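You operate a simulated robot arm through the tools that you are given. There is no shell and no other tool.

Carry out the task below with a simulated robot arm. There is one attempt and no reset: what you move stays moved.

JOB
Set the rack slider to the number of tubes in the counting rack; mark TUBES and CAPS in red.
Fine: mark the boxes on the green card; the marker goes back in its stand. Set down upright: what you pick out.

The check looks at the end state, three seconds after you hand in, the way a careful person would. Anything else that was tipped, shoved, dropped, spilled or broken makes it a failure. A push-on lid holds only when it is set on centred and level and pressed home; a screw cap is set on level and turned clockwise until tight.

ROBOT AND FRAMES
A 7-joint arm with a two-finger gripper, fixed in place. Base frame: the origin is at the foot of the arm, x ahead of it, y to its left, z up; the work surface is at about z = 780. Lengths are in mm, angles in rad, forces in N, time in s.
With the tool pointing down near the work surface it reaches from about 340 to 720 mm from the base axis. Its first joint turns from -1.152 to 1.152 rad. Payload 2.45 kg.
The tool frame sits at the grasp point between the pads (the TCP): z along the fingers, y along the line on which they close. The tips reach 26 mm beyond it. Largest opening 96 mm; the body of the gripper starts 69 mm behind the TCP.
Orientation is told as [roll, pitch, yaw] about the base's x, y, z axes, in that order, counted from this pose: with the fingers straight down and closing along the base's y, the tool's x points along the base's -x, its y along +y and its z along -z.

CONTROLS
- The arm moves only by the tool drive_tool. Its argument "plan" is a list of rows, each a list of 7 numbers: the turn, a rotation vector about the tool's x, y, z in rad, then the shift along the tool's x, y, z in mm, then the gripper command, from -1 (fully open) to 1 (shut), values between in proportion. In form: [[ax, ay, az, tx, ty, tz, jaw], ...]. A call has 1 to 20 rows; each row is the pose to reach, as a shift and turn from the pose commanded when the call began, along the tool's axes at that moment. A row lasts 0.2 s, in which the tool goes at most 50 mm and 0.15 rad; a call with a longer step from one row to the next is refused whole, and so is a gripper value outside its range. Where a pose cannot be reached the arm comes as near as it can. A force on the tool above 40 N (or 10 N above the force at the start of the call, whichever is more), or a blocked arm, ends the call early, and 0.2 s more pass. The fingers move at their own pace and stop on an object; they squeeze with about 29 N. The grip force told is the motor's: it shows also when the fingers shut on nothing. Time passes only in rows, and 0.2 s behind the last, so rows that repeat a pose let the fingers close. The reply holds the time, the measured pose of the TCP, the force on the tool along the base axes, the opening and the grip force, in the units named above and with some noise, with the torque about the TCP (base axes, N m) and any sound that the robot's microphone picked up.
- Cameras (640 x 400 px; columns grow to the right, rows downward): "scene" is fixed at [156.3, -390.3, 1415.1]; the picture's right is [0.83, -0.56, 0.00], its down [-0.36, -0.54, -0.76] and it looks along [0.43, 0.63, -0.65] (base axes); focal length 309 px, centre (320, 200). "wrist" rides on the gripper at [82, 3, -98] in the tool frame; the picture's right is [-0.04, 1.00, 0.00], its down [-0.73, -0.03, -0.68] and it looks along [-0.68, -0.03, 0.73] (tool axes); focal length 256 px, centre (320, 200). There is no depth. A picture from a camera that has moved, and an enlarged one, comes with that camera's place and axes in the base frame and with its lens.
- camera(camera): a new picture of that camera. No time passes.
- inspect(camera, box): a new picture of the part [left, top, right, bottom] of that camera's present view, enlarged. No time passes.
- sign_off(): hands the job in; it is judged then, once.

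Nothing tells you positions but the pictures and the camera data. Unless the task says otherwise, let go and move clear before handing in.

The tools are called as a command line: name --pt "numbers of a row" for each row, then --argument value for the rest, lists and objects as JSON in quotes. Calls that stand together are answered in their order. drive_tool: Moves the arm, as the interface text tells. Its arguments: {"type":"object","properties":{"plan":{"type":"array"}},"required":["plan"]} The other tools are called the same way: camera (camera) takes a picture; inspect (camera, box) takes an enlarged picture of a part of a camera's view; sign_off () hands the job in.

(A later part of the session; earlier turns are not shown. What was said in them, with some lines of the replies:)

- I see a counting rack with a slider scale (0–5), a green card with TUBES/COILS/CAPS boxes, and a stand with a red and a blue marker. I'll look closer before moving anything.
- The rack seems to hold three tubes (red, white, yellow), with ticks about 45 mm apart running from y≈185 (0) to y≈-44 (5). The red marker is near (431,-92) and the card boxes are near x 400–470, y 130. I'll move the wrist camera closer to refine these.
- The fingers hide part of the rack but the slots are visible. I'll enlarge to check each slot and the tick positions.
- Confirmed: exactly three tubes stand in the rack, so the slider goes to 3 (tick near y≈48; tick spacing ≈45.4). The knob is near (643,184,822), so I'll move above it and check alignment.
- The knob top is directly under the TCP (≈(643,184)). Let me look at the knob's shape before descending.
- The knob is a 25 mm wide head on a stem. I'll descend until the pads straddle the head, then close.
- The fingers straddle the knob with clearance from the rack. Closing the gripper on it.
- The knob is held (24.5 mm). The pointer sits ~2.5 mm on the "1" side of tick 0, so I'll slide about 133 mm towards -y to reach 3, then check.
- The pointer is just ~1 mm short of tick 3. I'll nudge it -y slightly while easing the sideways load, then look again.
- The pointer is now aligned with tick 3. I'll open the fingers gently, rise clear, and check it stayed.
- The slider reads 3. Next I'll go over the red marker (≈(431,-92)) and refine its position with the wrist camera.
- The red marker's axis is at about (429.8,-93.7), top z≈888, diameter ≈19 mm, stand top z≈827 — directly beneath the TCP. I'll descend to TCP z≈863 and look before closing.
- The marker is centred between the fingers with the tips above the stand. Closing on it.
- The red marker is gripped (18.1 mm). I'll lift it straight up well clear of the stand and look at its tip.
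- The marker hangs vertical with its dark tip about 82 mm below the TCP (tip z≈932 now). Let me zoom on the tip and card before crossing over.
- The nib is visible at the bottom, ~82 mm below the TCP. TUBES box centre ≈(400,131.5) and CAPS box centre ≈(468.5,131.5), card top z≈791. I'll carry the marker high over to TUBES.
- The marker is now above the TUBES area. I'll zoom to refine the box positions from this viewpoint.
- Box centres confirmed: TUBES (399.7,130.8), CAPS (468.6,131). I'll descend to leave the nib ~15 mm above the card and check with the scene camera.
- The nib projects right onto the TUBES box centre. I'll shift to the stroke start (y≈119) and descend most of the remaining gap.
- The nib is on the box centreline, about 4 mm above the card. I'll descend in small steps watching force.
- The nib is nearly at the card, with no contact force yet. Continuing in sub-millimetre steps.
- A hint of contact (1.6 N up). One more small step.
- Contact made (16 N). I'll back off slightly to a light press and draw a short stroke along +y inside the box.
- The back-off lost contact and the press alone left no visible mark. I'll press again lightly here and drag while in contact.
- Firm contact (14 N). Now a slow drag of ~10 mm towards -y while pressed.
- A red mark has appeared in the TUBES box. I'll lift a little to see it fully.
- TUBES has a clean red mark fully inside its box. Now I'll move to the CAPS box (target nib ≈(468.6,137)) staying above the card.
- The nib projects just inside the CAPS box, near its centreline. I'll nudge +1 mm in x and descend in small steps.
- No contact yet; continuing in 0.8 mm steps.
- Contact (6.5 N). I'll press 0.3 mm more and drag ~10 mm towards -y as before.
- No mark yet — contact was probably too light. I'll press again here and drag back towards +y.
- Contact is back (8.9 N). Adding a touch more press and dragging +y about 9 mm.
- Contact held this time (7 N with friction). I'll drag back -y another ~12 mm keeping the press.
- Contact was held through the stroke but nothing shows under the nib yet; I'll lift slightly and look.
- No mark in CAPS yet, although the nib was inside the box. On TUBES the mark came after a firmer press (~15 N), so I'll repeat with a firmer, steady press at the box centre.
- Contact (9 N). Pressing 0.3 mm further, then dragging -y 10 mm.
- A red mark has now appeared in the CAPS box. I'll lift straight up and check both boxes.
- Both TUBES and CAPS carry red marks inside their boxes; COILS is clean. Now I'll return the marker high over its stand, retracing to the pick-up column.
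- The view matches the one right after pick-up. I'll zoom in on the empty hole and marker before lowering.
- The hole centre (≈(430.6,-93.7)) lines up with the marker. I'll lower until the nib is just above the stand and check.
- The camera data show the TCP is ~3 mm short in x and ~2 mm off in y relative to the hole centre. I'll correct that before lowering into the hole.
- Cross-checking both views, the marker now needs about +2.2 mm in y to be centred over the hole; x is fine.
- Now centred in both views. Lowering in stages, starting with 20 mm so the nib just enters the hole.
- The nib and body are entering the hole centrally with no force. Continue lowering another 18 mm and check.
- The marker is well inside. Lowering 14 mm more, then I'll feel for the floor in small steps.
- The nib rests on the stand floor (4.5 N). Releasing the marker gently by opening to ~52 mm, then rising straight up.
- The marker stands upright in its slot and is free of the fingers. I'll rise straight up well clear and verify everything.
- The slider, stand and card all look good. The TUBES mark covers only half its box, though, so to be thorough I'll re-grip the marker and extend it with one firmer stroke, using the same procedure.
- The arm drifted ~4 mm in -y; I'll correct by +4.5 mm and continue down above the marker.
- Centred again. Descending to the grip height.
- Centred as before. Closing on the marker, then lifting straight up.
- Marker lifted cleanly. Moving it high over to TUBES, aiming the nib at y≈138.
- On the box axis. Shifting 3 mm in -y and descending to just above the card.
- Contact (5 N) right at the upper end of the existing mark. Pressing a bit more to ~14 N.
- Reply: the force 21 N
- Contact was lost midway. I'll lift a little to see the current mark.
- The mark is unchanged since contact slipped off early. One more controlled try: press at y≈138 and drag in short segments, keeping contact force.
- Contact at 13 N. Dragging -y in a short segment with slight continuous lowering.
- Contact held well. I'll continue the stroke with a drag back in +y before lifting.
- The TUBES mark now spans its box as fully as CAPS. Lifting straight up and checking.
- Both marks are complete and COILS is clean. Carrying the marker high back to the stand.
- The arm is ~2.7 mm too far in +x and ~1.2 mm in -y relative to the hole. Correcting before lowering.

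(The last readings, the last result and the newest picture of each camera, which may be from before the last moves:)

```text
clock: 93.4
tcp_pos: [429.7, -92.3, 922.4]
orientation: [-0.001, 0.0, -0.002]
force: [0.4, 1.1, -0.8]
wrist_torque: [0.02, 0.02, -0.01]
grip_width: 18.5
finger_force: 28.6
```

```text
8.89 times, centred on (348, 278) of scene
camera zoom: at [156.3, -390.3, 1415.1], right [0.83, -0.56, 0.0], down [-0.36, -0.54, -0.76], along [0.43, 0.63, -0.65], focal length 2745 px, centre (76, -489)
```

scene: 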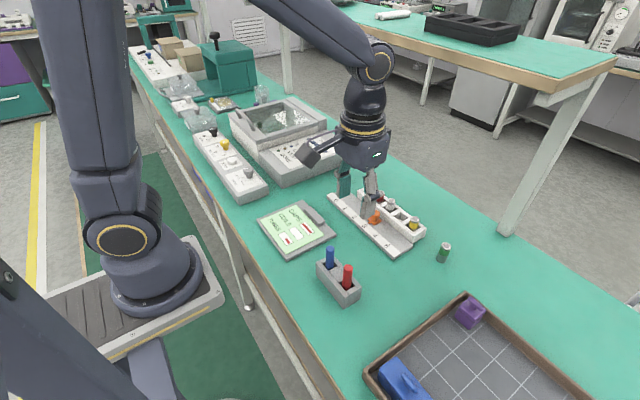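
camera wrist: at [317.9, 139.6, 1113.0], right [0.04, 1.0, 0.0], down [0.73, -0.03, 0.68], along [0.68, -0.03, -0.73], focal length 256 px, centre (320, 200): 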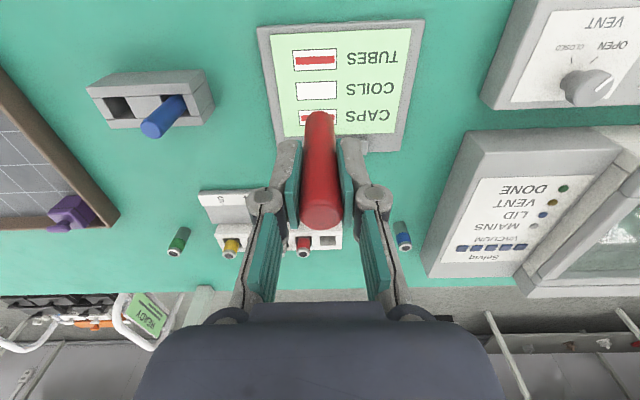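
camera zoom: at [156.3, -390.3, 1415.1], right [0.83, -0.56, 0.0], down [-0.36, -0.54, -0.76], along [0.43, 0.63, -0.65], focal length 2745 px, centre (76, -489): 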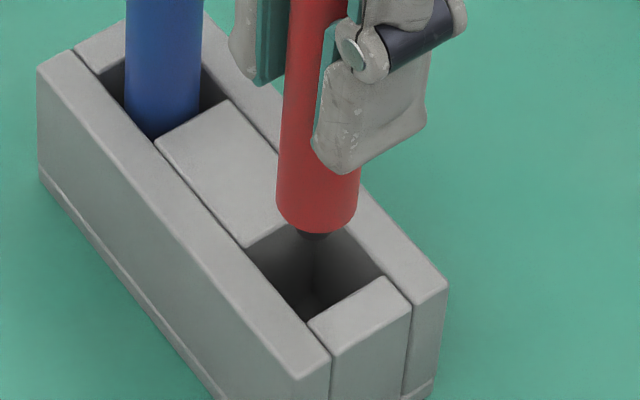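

Nearly perfect now (within ~1 mm). Small trim and lower the nib into the hole.

drive_tool --pt "0 0 0 -1 0.4 6 1" --pt "0 0 0 -1 0.4 12 1" --pt "0 0 0 -1 0.4 18 1" --pt "0 0 0 -1 0.4 22 1" --pt "0 0 0 -1 0.4 22 1"

inspect --camera "wrist" --box '[250, 50, 440, 240]'

inspect --camera "scene" --box '[325, 255, 370, 300]'

```text
clock: 94.6
tcp_pos: [431.4, -92.0, 899.5]
orientation: [0.0, 0.001, 0.001]
force: [-0.2, -0.6, 0.1]
wrist_torque: [0.02, -0.02, 0.03]
grip_width: 18.5
finger_force: 28.7
```

```text
2.11 times, centred on (345, 145) of wrist
camera zoom: at [348.9, -89.4, 996.9], right [0.04, 1.0, 0.0], down [0.73, -0.03, 0.68], along [0.68, -0.03, -0.73], focal length 539 px, centre (267, 316)
```

zoom: 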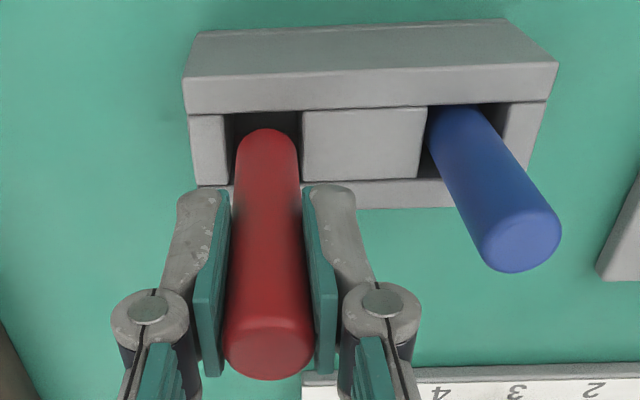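

```text
8.89 times, centred on (348, 278) of scene
camera zoom: at [156.3, -390.3, 1415.1], right [0.83, -0.56, 0.0], down [-0.36, -0.54, -0.76], along [0.43, 0.63, -0.65], focal length 2745 px, centre (76, -489)
```

zoom: 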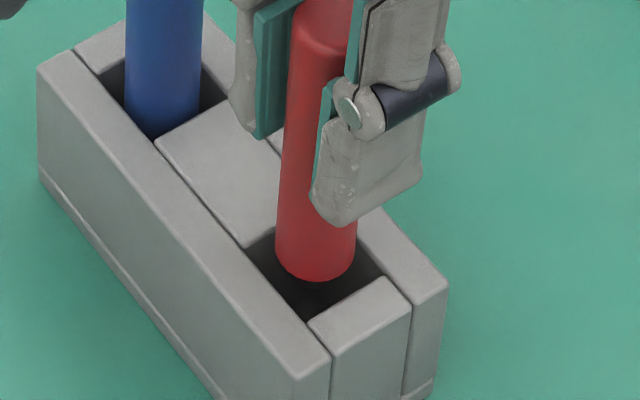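

The marker is entering the slot centrally with no contact force. Lowering 20 mm more.

drive_tool --pt "0 0 0 0 -0.3 5 1" --pt "0 0 0 0 -0.3 10 1" --pt "0 0 0 0 -0.3 15 1" --pt "0 0 0 0 -0.3 20 1" --pt "0 0 0 0 -0.3 20 1"

inspect --camera "wrist" --box '[250, 50, 440, 240]'

inspect --camera "scene" --box '[325, 255, 370, 300]'

```text
clock: 95.8
tcp_pos: [431.3, -91.6, 880.8]
orientation: [0.0, 0.001, -0.001]
force: [0.9, 0.2, 0.0]
wrist_torque: [-0.02, -0.03, 0.0]
grip_width: 18.5
finger_force: 28.7
```

```text
2.11 times, centred on (345, 145) of wrist
camera zoom: at [349.2, -90.3, 977.8], right [0.04, 1.0, 0.0], down [0.73, -0.03, 0.68], along [0.68, -0.03, -0.73], focal length 539 px, centre (267, 316)
```

zoom: 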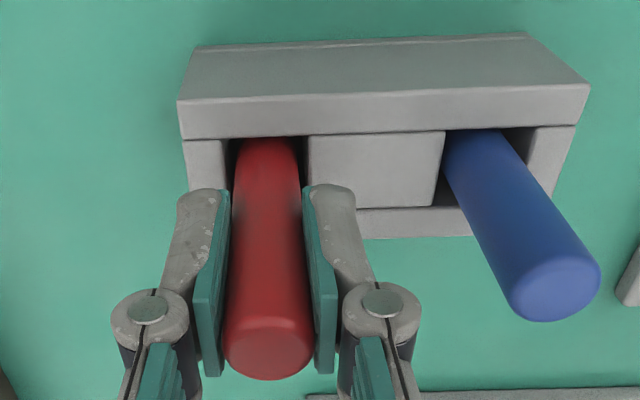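

```text
8.89 times, centred on (348, 278) of scene
camera zoom: at [156.3, -390.3, 1415.1], right [0.83, -0.56, 0.0], down [-0.36, -0.54, -0.76], along [0.43, 0.63, -0.65], focal length 2745 px, centre (76, -489)
```

zoom: 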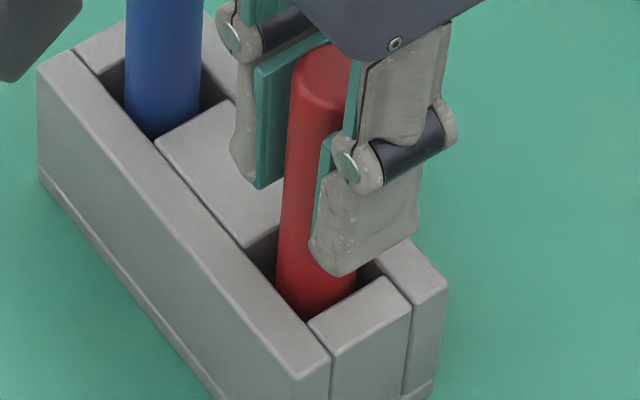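

drive_tool --pt "0 0 0 0 0 4 1" --pt "0 0 0 0 0 8 1" --pt "0 0 0 0 0 12 1" --pt "0 0 0 0 0 12 1"

```text
clock: 96.8
tcp_pos: [432.0, -92.7, 870.3]
orientation: [0.001, 0.0, 0.0]
force: [0.2, 0.0, 0.1]
wrist_torque: [-0.01, 0.0, 0.02]
grip_width: 18.6
finger_force: 28.5
```

drive_tool --pt "0 0 0 0 0 1 1" --pt "0 0 0 0 0 2 1" --pt "0 0 0 0 0 2 1"

```text
clock: 97.6
tcp_pos: [430.6, -91.4, 867.5]
orientation: [0.0, -0.001, -0.001]
force: [-0.3, 0.0, 0.2]
wrist_torque: [0.02, -0.01, 0.02]
grip_width: 18.4
finger_force: 29.4
```

drive_tool --pt "0 0 0 0 0 0.7 1" --pt "0 0 0 0 0 1.4 1" --pt "0 0 0 0 0 1.4 1"

```text
clock: 98.4
tcp_pos: [431.0, -92.3, 867.0]
orientation: [0.0, -0.002, -0.001]
force: [-0.8, -1.6, 11.0]
wrist_torque: [-0.11, 0.05, -0.04]
grip_width: 18.3
finger_force: 29.3
```

The nib is on the stand floor (11 N). Easing off slightly, then opening the fingers.

drive_tool --pt "0 0 0 0 0 -0.5 1" --pt "0 0 0 0 0 -0.5 0.5" --pt "0 0 0 0 0 -0.5 0.3" --pt "0 0 0 0 0 -0.5 0.1" --pt "0 0 0 0 0 -0.5 -0.1" --pt "0 0 0 0 0 -0.5 -0.1" --pt "0 0 0 0 0 -0.5 -0.1"

camera --camera "wrist"

inspect --camera "scene" --box '[310, 230, 380, 310]'

```text
clock: 100.0
tcp_pos: [431.4, -91.8, 867.4]
orientation: [0.0, -0.001, 0.0]
force: [0.6, -0.9, 0.8]
wrist_torque: [0.01, 0.0, -0.02]
grip_width: 52.6
finger_force: 0.0
```

```text
taken
camera wrist: at [348.9, -89.5, 963.4], right [0.04, 1.0, 0.0], down [0.73, -0.03, 0.68], along [0.68, -0.03, -0.73], focal length 256 px, centre (320, 200)
```

wrist: 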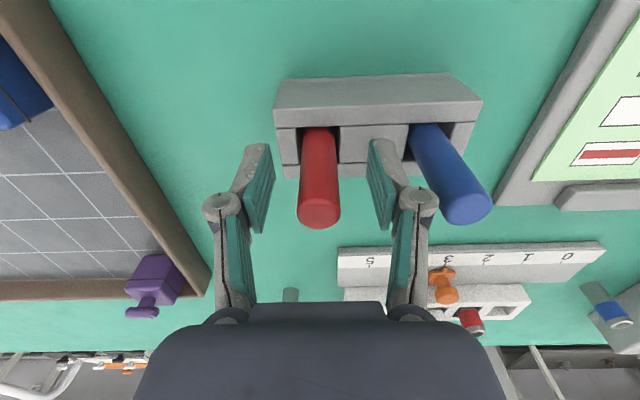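

```text
5.00 times, centred on (345, 270) of scene
camera zoom: at [156.3, -390.3, 1415.1], right [0.83, -0.56, 0.0], down [-0.36, -0.54, -0.76], along [0.43, 0.63, -0.65], focal length 1544 px, centre (195, -150)
```

zoom: 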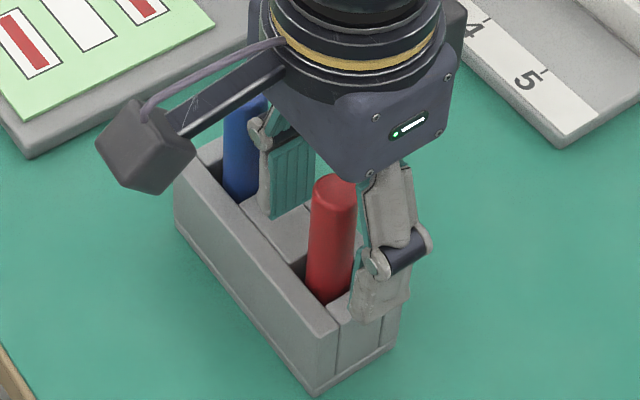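

The marker is standing upright in its slot and free. Rising straight up, then shifting aside so I can check the slider too.

drive_tool --pt "0 0 0 0 0 -10 -0.1" --pt "0 0 0 0 0 -30 -0.1" --pt "0 0 0 0 0 -60 -0.1" --pt "0 0 0 0 0 -100 -0.1" --pt "0 0 0 0 0 -140 -0.1" --pt "0 0 0 0 0 -180 -0.1" --pt "0 0 0 0 0 -220 -0.1" --pt "0 0 0 0 40 -240 -0.1" --pt "0 0 0 0 80 -260 -0.1" --pt "0 0 0 0 120 -280 -0.1" --pt "0 0 0 0 140 -290 -0.1" --pt "0 0 0 0 140 -290 -0.1"

camera --camera "wrist"

camera --camera "scene"

inspect --camera "scene" --box '[240, 180, 440, 310]'

inspect --camera "scene" --box '[340, 190, 420, 250]'

```text
clock: 102.6
tcp_pos: [428.3, 50.8, 1157.0]
orientation: [-0.001, 0.0, 0.0]
force: [-0.3, 0.6, 0.2]
wrist_torque: [-0.01, -0.01, 0.04]
grip_width: 52.8
finger_force: 0.0
```

```text
taken
camera wrist: at [347.4, 52.8, 1253.7], right [0.04, 1.0, 0.0], down [0.73, -0.03, 0.68], along [0.68, -0.03, -0.73], focal length 256 px, centre (320, 200)
```

wrist: 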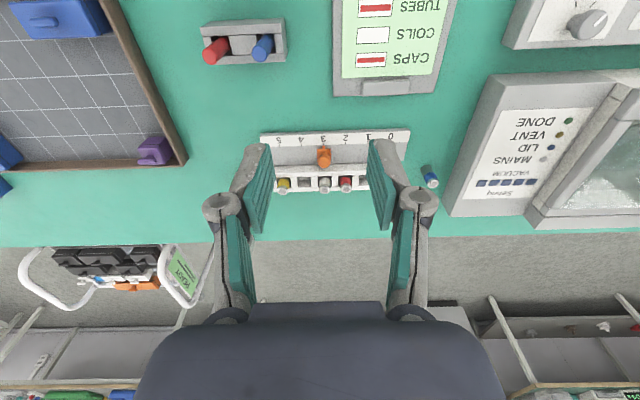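

```text
taken
```

scene: 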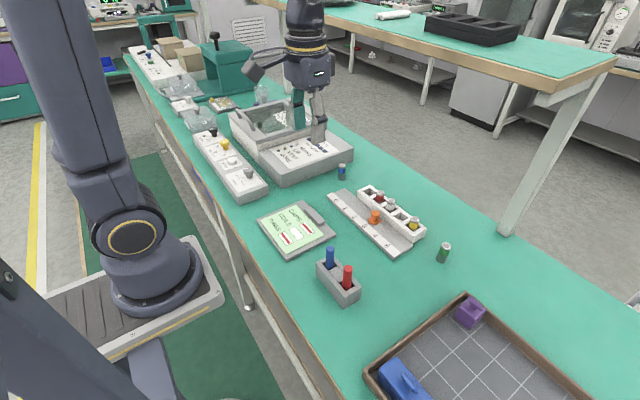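

```text
3.08 times, centred on (340, 245) of scene
camera zoom: at [156.3, -390.3, 1415.1], right [0.83, -0.56, 0.0], down [-0.36, -0.54, -0.76], along [0.43, 0.63, -0.65], focal length 950 px, centre (258, 62)
```

zoom: 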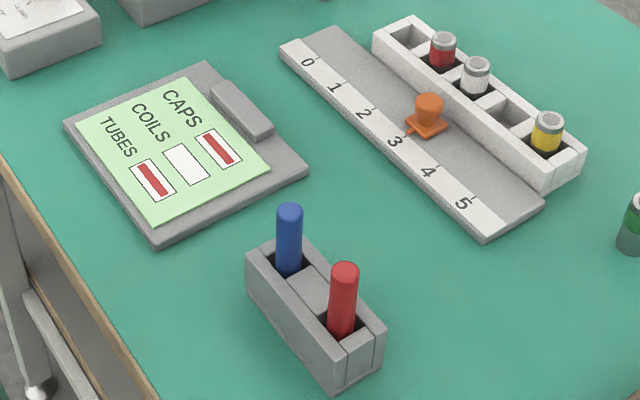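

```text
6.67 times, centred on (380, 220) of scene
camera zoom: at [156.3, -390.3, 1415.1], right [0.83, -0.56, 0.0], down [-0.36, -0.54, -0.76], along [0.43, 0.63, -0.65], focal length 2058 px, centre (-80, 67)
```

zoom: 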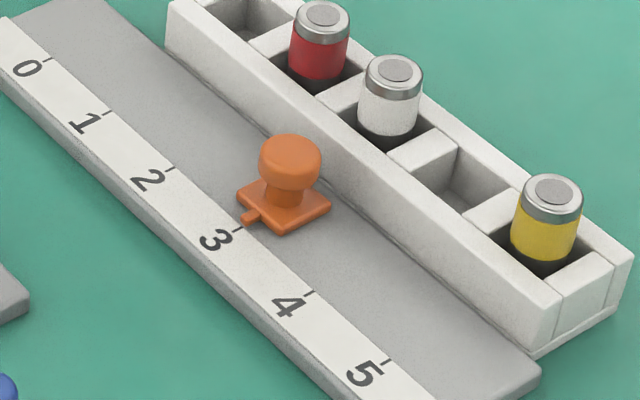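

inspect --camera "wrist" --box '[270, 115, 380, 200]'

inspect --camera "wrist" --box '[190, 0, 300, 80]'

```text
4.71 times, centred on (325, 158) of wrist
camera zoom: at [347.4, 52.8, 1253.7], right [0.04, 1.0, 0.0], down [0.73, -0.03, 0.68], along [0.68, -0.03, -0.73], focal length 1205 px, centre (296, 400)
```

zoom: 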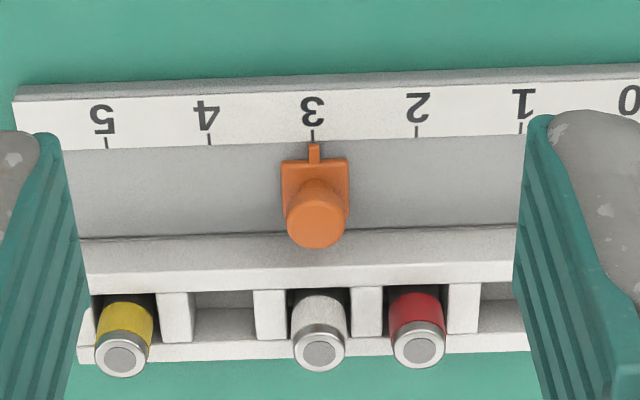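

```text
5.00 times, centred on (245, 40) of wrist
camera zoom: at [347.4, 52.8, 1253.7], right [0.04, 1.0, 0.0], down [0.73, -0.03, 0.68], along [0.68, -0.03, -0.73], focal length 1280 px, centre (695, 1000)
```

zoom: 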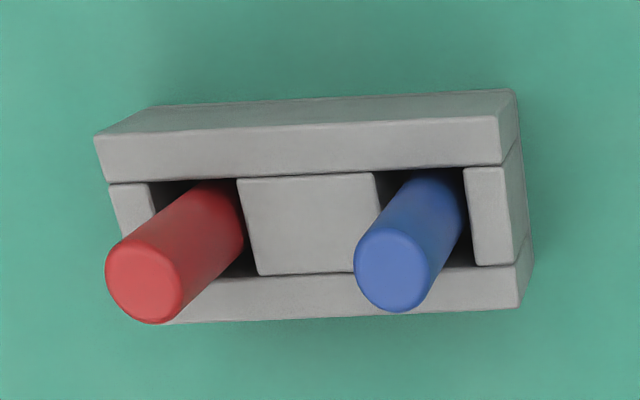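

The slider pointer is on 3 for the three tubes. TUBES and CAPS are marked red inside their boxes and COILS is clean. The red marker stands upright in its stand, nothing else has moved, and the arm is clear, so I'm handing in.

sign_off

```text
The job is handed in.
```

I handed the job in with every part done; the hand-in reply gave no verdict.

- **Rack slider:** the pointer is on 3, for the red, white and yellow tubes in the counting rack. By the pictures it is within about half a millimetre of the tick.
- **Card:** TUBES and CAPS each have a red mark inside the box, and COILS is blank. The first TUBES mark filled only half its box, so I picked the marker up again and extended it to match CAPS.
- **Marker:** it is back upright in its stand, beside the blue one.

In the last pictures nothing else looked tipped or shoved, and the arm was clear with the gripper open.
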